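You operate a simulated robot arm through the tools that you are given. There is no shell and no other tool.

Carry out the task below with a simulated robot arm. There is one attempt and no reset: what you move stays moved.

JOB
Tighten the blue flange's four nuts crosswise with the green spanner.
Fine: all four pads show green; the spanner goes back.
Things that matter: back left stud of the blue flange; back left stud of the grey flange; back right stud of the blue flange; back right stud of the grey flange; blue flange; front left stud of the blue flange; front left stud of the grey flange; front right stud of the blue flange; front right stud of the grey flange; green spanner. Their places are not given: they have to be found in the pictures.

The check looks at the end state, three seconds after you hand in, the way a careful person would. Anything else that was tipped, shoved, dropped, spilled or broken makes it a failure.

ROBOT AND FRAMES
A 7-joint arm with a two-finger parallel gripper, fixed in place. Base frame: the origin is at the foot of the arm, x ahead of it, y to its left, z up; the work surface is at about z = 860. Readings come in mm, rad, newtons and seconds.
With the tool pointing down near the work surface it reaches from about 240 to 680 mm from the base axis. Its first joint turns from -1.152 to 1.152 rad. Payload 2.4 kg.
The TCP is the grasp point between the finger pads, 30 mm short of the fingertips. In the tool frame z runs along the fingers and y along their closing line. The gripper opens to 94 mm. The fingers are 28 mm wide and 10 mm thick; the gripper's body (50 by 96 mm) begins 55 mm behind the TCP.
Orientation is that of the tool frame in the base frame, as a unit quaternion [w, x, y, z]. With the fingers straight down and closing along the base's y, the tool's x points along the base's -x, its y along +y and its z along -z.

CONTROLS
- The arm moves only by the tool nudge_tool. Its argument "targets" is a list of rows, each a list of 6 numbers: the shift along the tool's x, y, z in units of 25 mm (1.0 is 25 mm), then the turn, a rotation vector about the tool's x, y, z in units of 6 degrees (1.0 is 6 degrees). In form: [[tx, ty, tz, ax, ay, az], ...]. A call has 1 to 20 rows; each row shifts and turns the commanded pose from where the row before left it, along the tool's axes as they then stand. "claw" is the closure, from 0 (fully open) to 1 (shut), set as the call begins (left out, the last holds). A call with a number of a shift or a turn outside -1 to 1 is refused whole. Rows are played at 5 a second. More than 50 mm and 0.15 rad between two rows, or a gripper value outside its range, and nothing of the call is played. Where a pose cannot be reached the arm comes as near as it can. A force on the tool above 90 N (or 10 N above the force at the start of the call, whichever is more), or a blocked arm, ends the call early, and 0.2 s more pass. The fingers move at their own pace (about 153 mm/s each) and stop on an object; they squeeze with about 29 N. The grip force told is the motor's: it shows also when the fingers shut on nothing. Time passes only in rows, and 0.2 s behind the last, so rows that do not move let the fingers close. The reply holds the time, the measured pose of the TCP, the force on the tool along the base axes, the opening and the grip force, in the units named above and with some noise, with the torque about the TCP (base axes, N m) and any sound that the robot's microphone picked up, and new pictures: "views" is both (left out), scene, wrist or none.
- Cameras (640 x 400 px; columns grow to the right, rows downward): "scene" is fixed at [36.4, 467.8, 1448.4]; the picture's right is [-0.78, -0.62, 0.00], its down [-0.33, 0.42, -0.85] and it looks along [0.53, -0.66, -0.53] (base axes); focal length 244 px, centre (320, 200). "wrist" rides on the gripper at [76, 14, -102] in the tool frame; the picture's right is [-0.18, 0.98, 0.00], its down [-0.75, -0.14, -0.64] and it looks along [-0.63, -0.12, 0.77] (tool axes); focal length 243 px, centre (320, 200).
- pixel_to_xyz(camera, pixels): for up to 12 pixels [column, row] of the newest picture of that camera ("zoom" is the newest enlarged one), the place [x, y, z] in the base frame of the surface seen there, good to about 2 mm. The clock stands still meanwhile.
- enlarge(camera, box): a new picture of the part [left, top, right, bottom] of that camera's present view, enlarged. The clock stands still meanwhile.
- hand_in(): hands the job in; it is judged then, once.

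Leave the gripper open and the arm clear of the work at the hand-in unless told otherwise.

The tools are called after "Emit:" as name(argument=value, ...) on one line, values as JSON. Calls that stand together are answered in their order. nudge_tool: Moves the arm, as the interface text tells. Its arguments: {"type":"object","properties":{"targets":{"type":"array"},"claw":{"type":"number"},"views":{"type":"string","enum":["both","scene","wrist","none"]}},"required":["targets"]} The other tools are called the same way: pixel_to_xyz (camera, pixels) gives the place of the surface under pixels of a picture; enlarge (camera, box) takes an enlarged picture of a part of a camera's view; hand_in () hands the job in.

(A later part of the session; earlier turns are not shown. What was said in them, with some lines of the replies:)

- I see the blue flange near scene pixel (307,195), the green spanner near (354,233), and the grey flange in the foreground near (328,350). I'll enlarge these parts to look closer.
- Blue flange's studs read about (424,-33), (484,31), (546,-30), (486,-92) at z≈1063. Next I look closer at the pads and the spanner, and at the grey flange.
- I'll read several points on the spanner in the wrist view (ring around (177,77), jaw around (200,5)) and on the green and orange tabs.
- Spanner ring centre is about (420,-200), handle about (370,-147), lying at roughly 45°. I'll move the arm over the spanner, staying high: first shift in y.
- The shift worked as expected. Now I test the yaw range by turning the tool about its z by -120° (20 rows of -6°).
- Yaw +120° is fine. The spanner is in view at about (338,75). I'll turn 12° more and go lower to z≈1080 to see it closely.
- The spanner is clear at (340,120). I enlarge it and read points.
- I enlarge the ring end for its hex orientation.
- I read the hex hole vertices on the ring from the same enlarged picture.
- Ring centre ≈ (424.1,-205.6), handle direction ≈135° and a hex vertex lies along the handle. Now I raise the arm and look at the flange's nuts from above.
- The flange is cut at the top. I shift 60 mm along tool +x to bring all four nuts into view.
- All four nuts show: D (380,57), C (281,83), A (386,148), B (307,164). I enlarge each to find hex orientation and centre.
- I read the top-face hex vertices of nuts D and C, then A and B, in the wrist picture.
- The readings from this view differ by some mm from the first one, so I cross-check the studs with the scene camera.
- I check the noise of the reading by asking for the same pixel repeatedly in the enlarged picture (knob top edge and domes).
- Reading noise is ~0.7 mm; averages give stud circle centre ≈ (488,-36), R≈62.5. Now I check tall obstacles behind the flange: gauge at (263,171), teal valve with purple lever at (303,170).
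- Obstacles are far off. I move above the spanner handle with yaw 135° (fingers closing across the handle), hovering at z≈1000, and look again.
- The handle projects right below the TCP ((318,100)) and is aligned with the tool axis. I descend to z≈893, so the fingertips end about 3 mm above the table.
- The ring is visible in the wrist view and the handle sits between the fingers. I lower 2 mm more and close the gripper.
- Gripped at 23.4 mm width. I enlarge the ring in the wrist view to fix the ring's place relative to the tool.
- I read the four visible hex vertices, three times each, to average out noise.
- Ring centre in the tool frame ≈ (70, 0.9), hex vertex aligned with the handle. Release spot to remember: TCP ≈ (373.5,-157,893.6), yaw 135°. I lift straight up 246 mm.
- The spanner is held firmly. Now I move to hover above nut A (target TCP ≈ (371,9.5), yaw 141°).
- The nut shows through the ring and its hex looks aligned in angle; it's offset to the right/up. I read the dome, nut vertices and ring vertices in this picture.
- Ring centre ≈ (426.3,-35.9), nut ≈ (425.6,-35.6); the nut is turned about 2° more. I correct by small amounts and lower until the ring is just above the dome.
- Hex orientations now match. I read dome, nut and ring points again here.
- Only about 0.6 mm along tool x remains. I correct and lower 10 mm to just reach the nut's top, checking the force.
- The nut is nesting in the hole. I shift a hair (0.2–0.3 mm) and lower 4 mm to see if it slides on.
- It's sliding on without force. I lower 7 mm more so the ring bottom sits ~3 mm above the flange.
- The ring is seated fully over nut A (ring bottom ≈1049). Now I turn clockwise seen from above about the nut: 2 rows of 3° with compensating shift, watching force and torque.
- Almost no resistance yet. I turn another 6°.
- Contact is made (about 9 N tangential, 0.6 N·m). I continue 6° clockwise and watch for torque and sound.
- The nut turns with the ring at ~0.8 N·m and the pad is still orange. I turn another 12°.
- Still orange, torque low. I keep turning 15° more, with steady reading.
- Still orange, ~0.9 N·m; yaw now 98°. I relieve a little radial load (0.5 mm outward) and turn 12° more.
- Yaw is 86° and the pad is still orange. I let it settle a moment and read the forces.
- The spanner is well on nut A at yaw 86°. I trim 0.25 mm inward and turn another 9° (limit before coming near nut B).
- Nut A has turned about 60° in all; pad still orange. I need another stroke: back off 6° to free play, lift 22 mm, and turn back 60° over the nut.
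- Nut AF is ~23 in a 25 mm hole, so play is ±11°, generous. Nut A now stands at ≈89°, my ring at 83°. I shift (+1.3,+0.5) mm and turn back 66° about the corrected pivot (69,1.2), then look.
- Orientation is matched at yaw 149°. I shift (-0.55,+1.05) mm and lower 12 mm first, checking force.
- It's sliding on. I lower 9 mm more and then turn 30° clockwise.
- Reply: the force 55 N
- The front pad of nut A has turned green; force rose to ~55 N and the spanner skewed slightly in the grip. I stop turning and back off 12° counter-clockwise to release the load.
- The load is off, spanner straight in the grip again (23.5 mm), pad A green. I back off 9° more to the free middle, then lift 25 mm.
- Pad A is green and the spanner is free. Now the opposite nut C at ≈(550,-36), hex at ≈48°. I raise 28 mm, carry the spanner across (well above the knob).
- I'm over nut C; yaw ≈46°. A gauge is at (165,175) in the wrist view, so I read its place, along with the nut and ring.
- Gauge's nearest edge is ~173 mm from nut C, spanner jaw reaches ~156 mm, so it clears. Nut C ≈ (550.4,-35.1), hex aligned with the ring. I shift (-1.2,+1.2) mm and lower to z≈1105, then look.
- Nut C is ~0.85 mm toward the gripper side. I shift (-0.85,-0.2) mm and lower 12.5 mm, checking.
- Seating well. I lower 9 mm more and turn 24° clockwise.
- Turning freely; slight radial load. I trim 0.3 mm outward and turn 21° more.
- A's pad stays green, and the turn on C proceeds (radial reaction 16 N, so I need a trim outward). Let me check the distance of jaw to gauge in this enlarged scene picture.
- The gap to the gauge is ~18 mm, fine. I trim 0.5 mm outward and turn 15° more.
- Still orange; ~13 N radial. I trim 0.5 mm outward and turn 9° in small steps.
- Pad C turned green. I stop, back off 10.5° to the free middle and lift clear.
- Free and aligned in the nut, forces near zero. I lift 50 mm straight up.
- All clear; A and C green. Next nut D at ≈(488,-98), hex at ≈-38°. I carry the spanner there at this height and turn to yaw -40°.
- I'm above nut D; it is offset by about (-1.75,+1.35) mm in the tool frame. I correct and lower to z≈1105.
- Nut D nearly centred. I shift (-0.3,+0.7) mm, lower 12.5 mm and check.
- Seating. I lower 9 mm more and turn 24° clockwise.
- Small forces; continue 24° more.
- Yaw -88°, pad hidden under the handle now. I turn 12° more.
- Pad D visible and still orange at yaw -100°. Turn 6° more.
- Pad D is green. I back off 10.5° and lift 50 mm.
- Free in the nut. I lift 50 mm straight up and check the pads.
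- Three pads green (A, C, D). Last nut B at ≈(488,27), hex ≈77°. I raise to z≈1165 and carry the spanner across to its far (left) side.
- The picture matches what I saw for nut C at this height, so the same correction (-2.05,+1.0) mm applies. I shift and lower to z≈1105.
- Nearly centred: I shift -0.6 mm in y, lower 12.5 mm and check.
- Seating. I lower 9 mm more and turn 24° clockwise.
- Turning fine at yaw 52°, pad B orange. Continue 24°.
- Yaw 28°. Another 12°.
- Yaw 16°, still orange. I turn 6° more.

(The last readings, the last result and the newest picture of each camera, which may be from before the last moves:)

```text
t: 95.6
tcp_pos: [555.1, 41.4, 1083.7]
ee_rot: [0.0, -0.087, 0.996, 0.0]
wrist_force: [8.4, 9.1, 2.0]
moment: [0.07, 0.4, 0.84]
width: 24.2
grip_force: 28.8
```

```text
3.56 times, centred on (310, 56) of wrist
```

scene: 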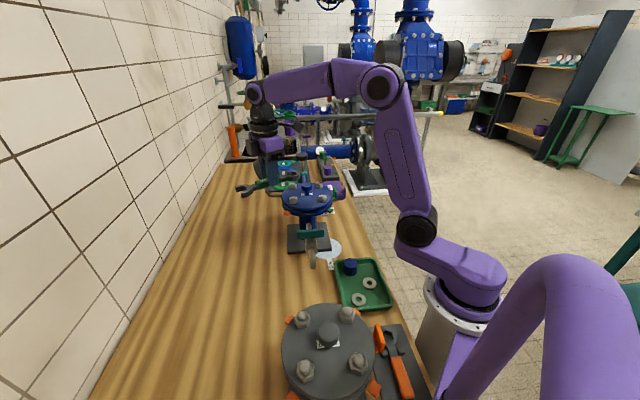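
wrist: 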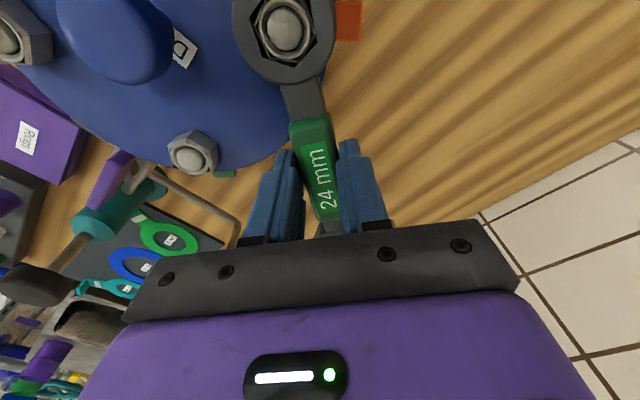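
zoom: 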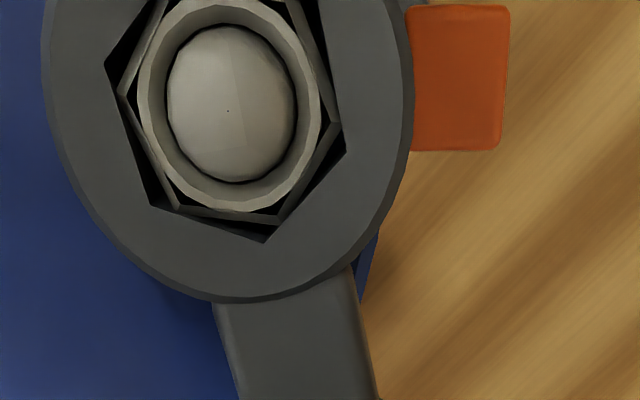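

Yaw 10°, still orange, force ~12 N. Another 4.5°.

Emit:
nudge_tool(targets=[[-0.008, 0, 0, 0, 0, 0], [0.0038, -0.1416, 0, 0, 0, 0.5], [0.0019, -0.0708, 0, 0, 0, 0.25], [0, 0, 0, 0, 0, 0]], views="wrist")

Emit:
enlarge(camera="wrist", box=[220, 0, 400, 112])

```text
t: 96.6
tcp_pos: [554.5, 36.8, 1084.8]
ee_rot: [0.0, -0.05, 0.999, 0.0]
wrist_force: [4.7, 12.7, -11.9]
moment: [0.34, -0.39, 0.68]
width: 24.4
grip_force: 29.0
```

wrist: 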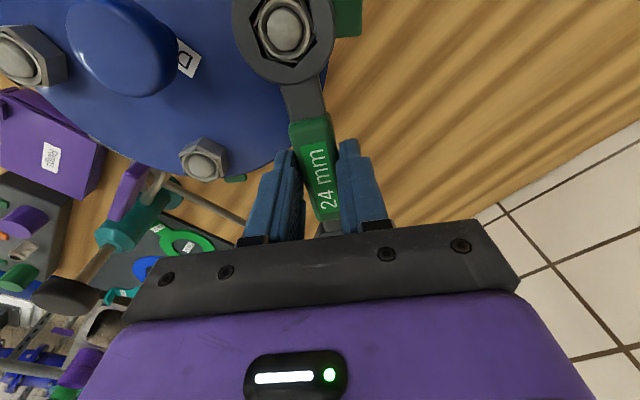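

```text
3.56 times, centred on (310, 56) of wrist
```

zoom: 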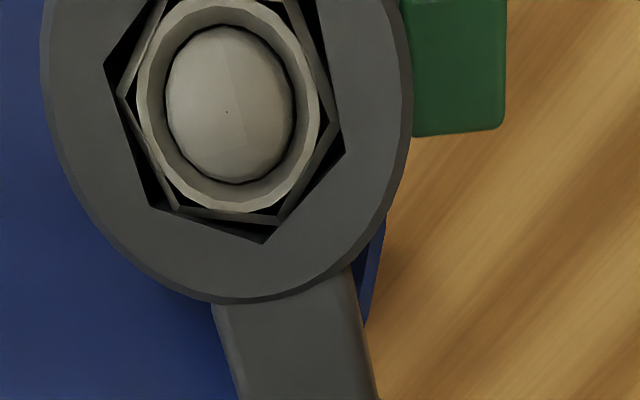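

Pad B is green. I stop, back off 10.5° to the free middle.

Emit:
nudge_tool(targets=[[0.0036, 0.1416, 0, 0, 0, -0.5], [0.0036, 0.1416, 0, 0, 0, -0.5], [0.0036, 0.1416, 0, 0, 0, -0.5], [0.0018, 0.0708, 0, 0, 0, -0.25], [0, 0, 0, 0, 0, 0]], views="wrist")

Emit:
enlarge(camera="wrist", box=[220, 0, 400, 112])

```text
t: 97.8
tcp_pos: [552.7, 45.4, 1083.2]
ee_rot: [0.0, -0.14, 0.99, -0.001]
wrist_force: [-2.3, -1.2, -1.8]
moment: [-0.14, 0.18, 0.15]
width: 23.5
grip_force: 29.2
```

wrist: 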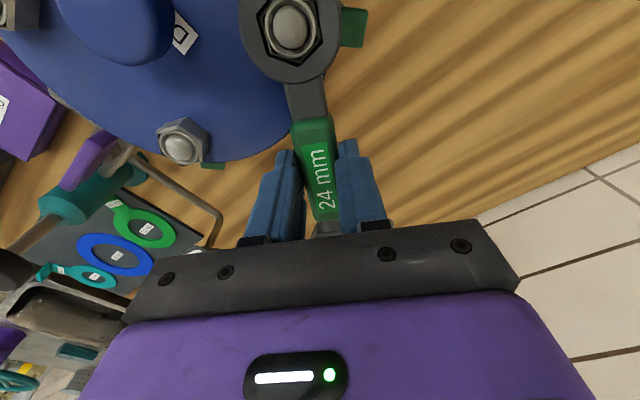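

```text
3.56 times, centred on (310, 56) of wrist
```

zoom: 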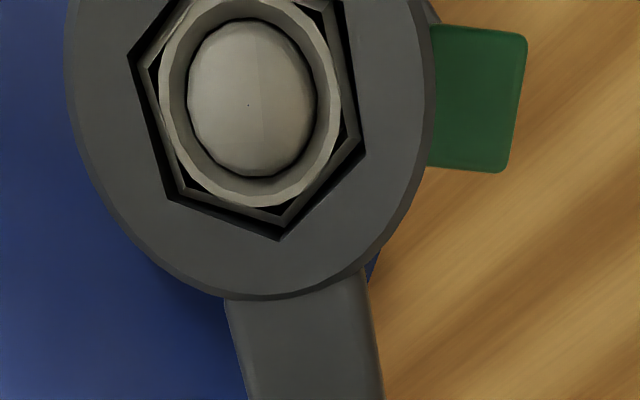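

Freed, pad B green. I lift 80 mm and look at all pads.

Emit:
nudge_tool(targets=[[0, 0, -0.3, 0, 0, 0], [0, 0, -0.7, 0, 0, 0], [0, 0, -1, 0, 0, 0], [0, 0, -1, 0, 0, 0], [0, 0, -0.25, 0, 0, 0], [0, 0, 0, 0, 0, 0]], views="both")

Emit:
enlarge(camera="scene", box=[265, 155, 355, 220])

```text
t: 99.2
tcp_pos: [552.8, 48.2, 1164.8]
ee_rot: [0.001, -0.14, 0.99, 0.0]
wrist_force: [0.5, 0.3, -2.7]
moment: [0.0, 0.05, 0.01]
width: 23.4
grip_force: 28.8
```

scene: 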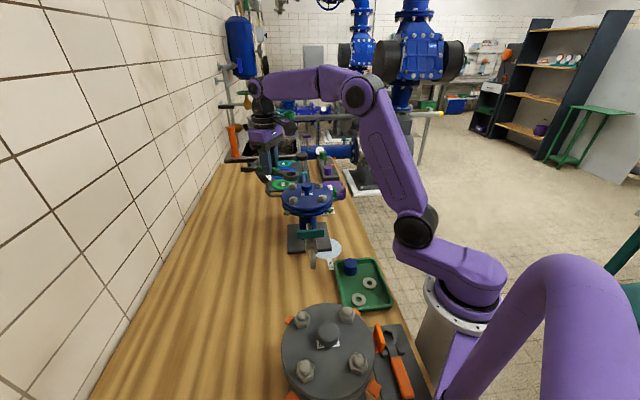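
wrist: 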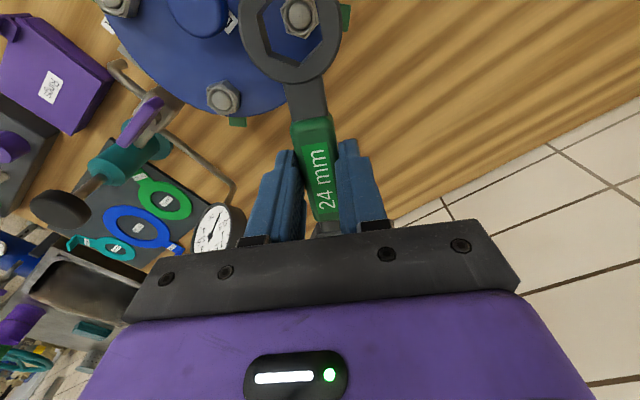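

```text
6.15 times, centred on (310, 188) of scene
```

zoom: 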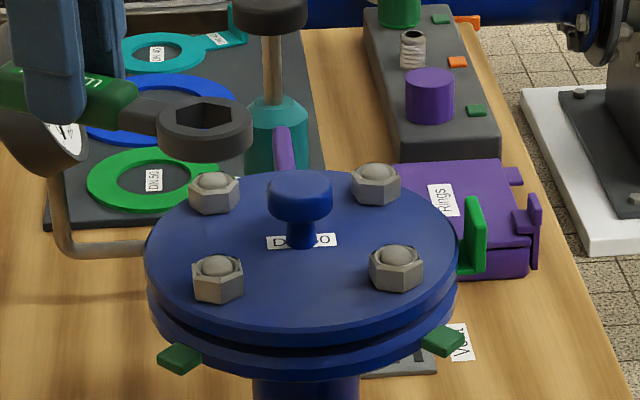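

Front pads are both green. Now I carry the spanner back: translate over to above its old place.

Emit:
nudge_tool(targets=[[0.905, -0.593, 0, 0, 0, 0], [0.905, -0.593, 0, 0, 0, 0], [0.905, -0.593, 0, 0, 0, 0], [0.905, -0.593, 0, 0, 0, 0], [0.905, -0.593, 0, 0, 0, 0], [0.905, -0.593, 0, 0, 0, 0], [0.905, -0.593, 0, 0, 0, 0], [0.905, -0.593, 0, 0, 0, 0], [0.905, -0.593, 0, 0, 0, 0], [0.905, -0.593, 0, 0, 0, 0], [0, 0, 0, 0, 0, 0]], views="none")

Emit:
nudge_tool(targets=[[0, 0, 0, 0, 0, -0.99], [0, 0, 0, 0, 0, -0.99], [0, 0, 0, 0, 0, -0.99], [0, 0, 0, 0, 0, -0.99], [0, 0, 0, 0, 0, -0.99], [0, 0, 0, 0, 0, -0.99], [0, 0, 0, 0, 0, -0.99], [0, 0, 0, 0, 0, -0.99], [0, 0, 0, 0, 0, -0.99], [0, 0, 0, 0, 0, -0.99], [0, 0, 0, 0, 0, -0.99], [0, 0, 0, 0, 0, -0.99], [0, 0, 0, 0, 0, -0.99], [0, 0, 0, 0, 0, -0.99], [0, 0, 0, 0, 0, -0.99], [0, 0, 0, 0, 0, -0.99], [0, 0, 0, 0, 0, -0.99], [0, 0, 0, 0, 0, -0.99], [0, 0, 0, 0, 0, -0.99], [0, 0, 0, 0, 0, -0.99]], views="both")

```text
t: 101.6
tcp_pos: [377.2, -158.2, 1166.6]
ee_rot: [0.0, -0.141, 0.99, 0.0]
wrist_force: [-0.2, 0.5, -2.1]
moment: [-0.01, 0.0, -0.04]
width: 23.5
grip_force: 28.6
```

```text
t: 105.8
tcp_pos: [376.3, -157.8, 1165.2]
ee_rot: [0.0, 0.924, -0.383, 0.0]
wrist_force: [1.1, -0.7, -2.9]
moment: [-0.05, 0.02, -0.03]
width: 23.6
grip_force: 29.1
```

scene: 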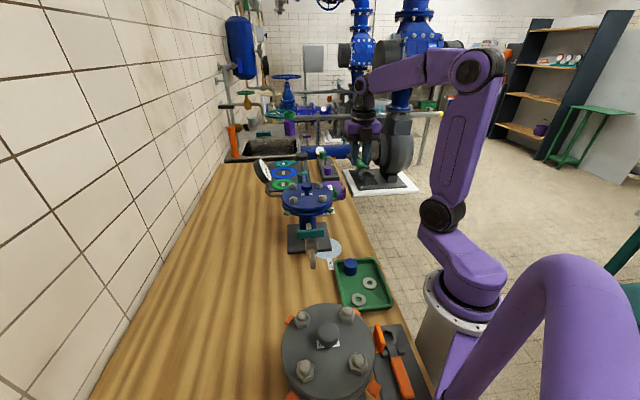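
wrist: 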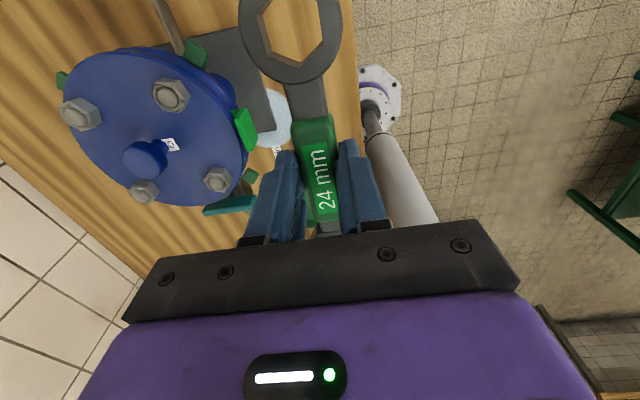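

Pads for D (200,50), C (62,80) and A (250,175) all show green. I'm above the old place at yaw 135°. I lower to about 20 mm above the table.

Emit:
nudge_tool(targets=[[0, 0, 1, 0, 0, 0], [0, 0, 1, 0, 0, 0], [0, 0, 1, 0, 0, 0], [0, 0, 1, 0, 0, 0], [0, 0, 1, 0, 0, 0], [0, 0, 1, 0, 0, 0], [0, 0, 1, 0, 0, 0], [0, 0, 1, 0, 0, 0], [0, 0, 1, 0, 0, 0], [0, 0, 0.8, 0, 0, 0], [0, 0, 0.3, 0, 0, 0], [0, 0, 0, 0, 0, 0]], views="both")

Emit:
enlarge(camera="scene", box=[320, 190, 400, 260])

```text
t: 108.4
tcp_pos: [377.0, -158.6, 914.0]
ee_rot: [0.0, 0.924, -0.383, 0.0]
wrist_force: [0.4, -0.1, -2.8]
moment: [-0.01, 0.01, 0.02]
width: 23.5
grip_force: 29.2
```

scene: 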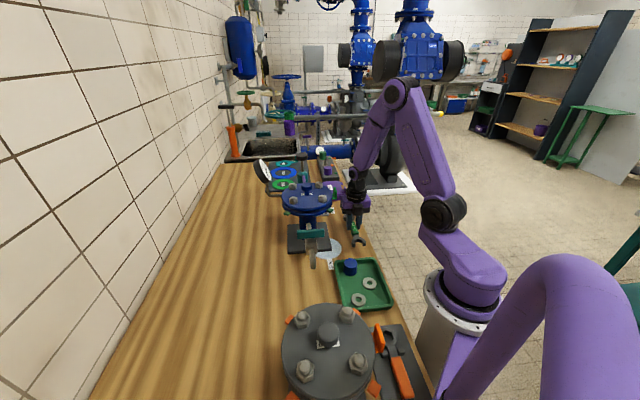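
wrist: 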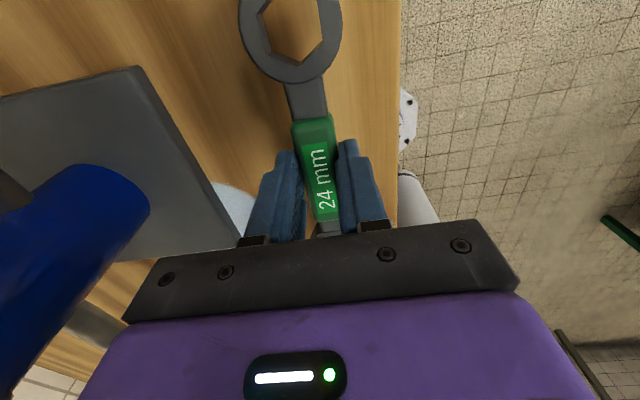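

```text
5.71 times, centred on (360, 225) of scene
```

zoom: 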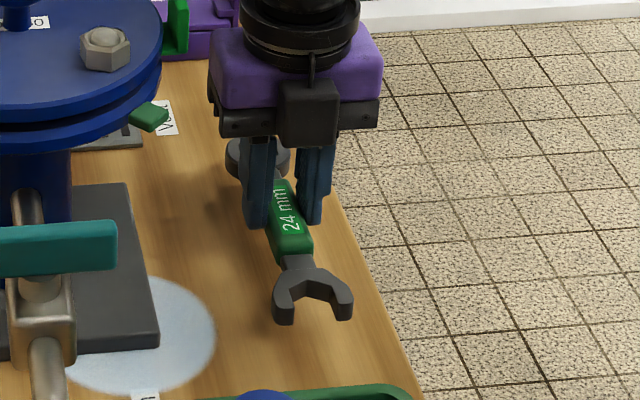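

Aligned above the old place. I lower 17 mm and then in small steps until touch.

Emit:
nudge_tool(targets=[[0, 0, 0.4, 0, 0, 0], [0, 0, 0.28, 0, 0, 0], [0, 0, 0, 0, 0, 0]], views="none")

Emit:
nudge_tool(targets=[[0, 0, 0.06, 0, 0, 0], [0, 0, 0, 0, 0, 0]], views="none")

```text
t: 109.2
tcp_pos: [377.7, -156.8, 895.7]
ee_rot: [0.001, 0.923, -0.384, 0.0]
wrist_force: [-2.9, 1.3, 5.9]
moment: [-0.62, -0.53, -0.14]
width: 23.6
grip_force: 28.8
```

```text
t: 109.8
tcp_pos: [378.6, -158.7, 894.2]
ee_rot: [0.0, 0.924, -0.383, 0.0]
wrist_force: [-2.9, 2.8, 19.1]
moment: [0.17, 0.12, -0.08]
width: 23.6
grip_force: 29.1
```

The spanner is on the table (19 N upward). I open the gripper.

Emit:
nudge_tool(targets=[[0, 0, -0.02, 0, 0, 0], [0, 0, 0, 0, 0, 0], [0, 0, 0, 0, 0, 0], [0, 0, 0, 0, 0, 0]], claw=0, views="wrist")

```text
t: 110.8
tcp_pos: [375.8, -157.2, 894.6]
ee_rot: [0.0, 0.924, -0.384, 0.0]
wrist_force: [-0.3, 0.2, 0.1]
moment: [-0.01, 0.01, -0.01]
width: 93.9
grip_force: 0.1
```

wrist: 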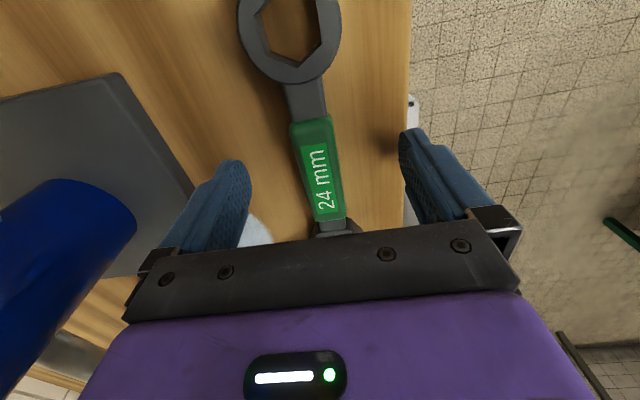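

The spanner lies free. I raise the arm straight up about 190 mm and measure the spanner's place.

Emit:
nudge_tool(targets=[[0, 0, -0.4, 0, 0, 0], [0, 0, -0.8, 0, 0, 0], [0, 0, -0.95, 0, 0, 0], [0, 0, -0.95, 0, 0, 0], [0, 0, -0.95, 0, 0, 0], [0, 0, -0.95, 0, 0, 0], [0, 0, -0.95, 0, 0, 0], [0, 0, -0.95, 0, 0, 0], [0, 0, -0.95, 0, 0, 0], [0, 0, 0, 0, 0, 0]], views="both")

Emit:
enlarge(camera="scene", box=[320, 190, 400, 260])

```text
t: 113.0
tcp_pos: [377.6, -157.2, 1093.1]
ee_rot: [0.0, 0.924, -0.383, 0.0]
wrist_force: [0.3, 0.7, 0.3]
moment: [-0.01, -0.02, -0.01]
width: 94.1
grip_force: 0.0
```

scene: 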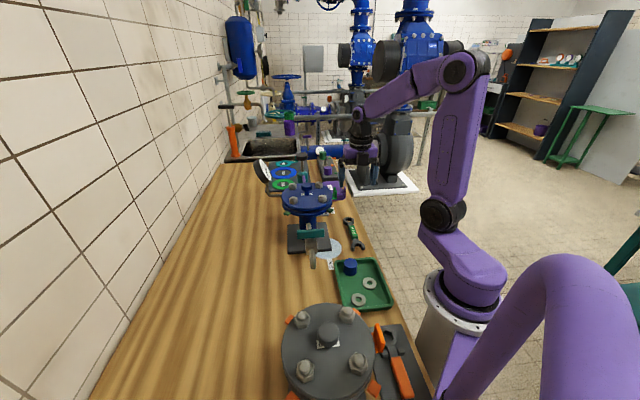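
wrist: 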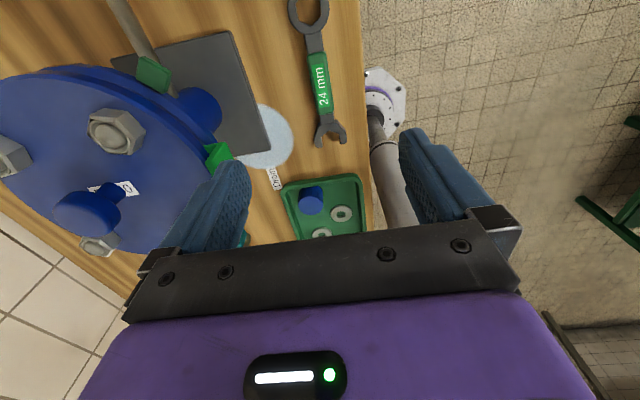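

```text
5.71 times, centred on (360, 225) of scene
```

zoom: 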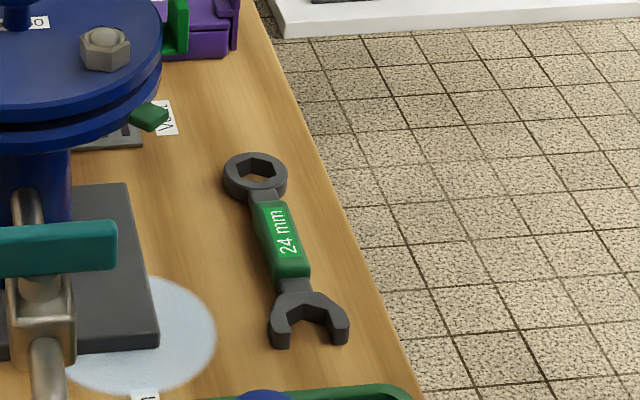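

The spanner is back in its old place (ring at zoom (256,177), as before). I raise further and look at all four pads from above.

Emit:
nudge_tool(targets=[[0, 0, -1, 0, 0, 0], [0, 0, -1, 0, 0, 0], [0, 0, -1, 0, 0, 0], [0, 0, -1, 0, 0, 0], [0, 0, -1, 0, 0, 0], [0, 0, -1, 0, 0, 0], [0, 0, -1, 0, 0, 0], [0, 0, -1, 0, 0, 0], [0.5, -0.5, 0, 0, 0, 0], [0.5, -0.5, 0, 0, 0, 0], [0, 0, 0, 0, 0, 0]], views="both")

Emit:
enlarge(camera="wrist", box=[90, 20, 290, 200])

Emit:
enlarge(camera="scene", box=[240, 150, 400, 270])

```text
t: 115.4
tcp_pos: [410.7, -158.2, 1291.0]
ee_rot: [0.0, 0.924, -0.383, 0.0]
wrist_force: [0.8, -0.5, 0.2]
moment: [-0.01, -0.01, -0.02]
width: 94.1
grip_force: 0.0
```

scene: 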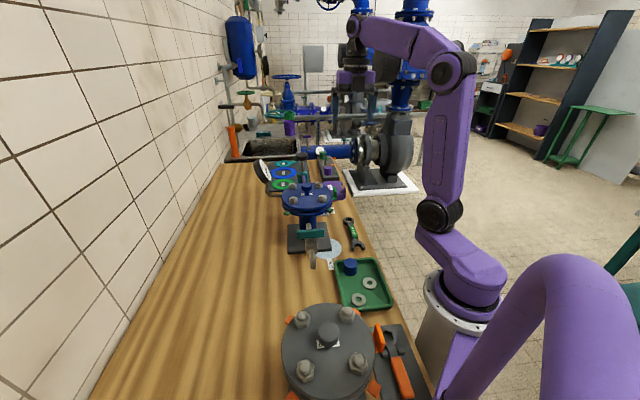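
wrist: 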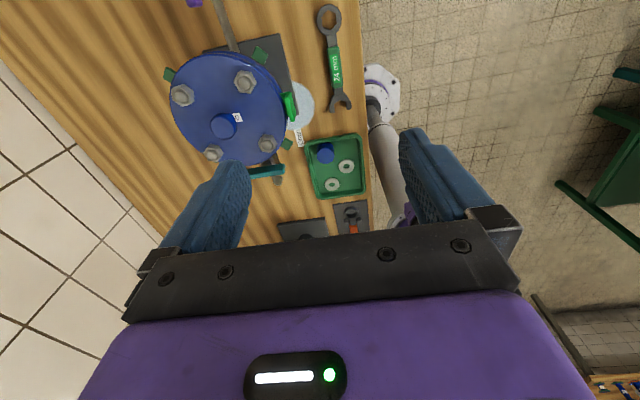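

```text
2.22 times, centred on (190, 110) of wrist
```

zoom: 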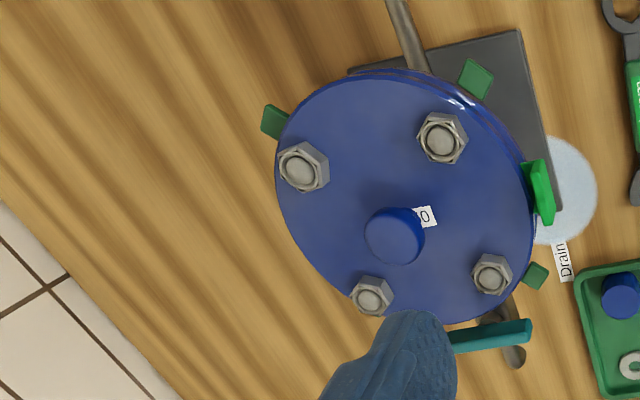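

```text
3.33 times, centred on (320, 210) of scene
```

zoom: 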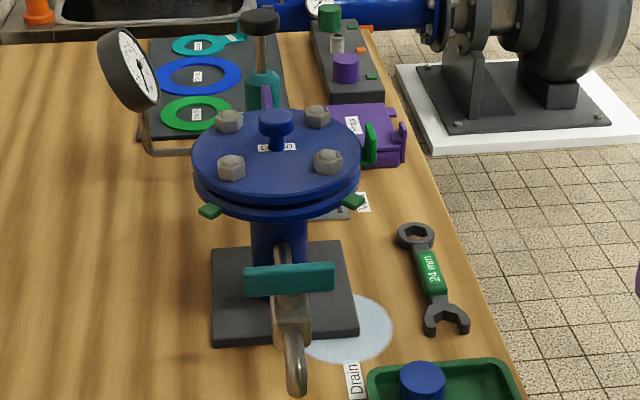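

All four pads are green: C, D and A in the wrist zoom, B at scene zoom (210,210). The drips have stopped, the spanner lies where it was, and the gripper is open and clear. I hand the job in.

Emit:
hand_in()

```text
The job is handed in.
```

All four nuts on the blue flange are tightened crosswise, and all four pads showed green in my last look. The green spanner is back where it lay, within about 1 px in the scene picture. The job is handed in, but I was given no result of the check.

- **Order:** I went front right, back left, back right, then front left, named as the scene camera sees them. That makes two opposite pairs, one after the other.
- **Turn needed:** each nut took about 60° clockwise before its pad changed. I stopped when I saw the change, then backed off and lifted the spanner clear.
- **Front right nut:** this one ended harder than the rest. The force reached about 55 N and the spanner skewed in the fingers before I backed off. The pad stayed green and the spanner straightened in the grip again.
- **Leak:** the puddle near the drain grew while I worked. I saw no more drips on the base plate in the last picture.

I did not work on the grey flange or its spanner, and I saw nothing else knocked or shifted. The gripper is open and the arm is well above the work.
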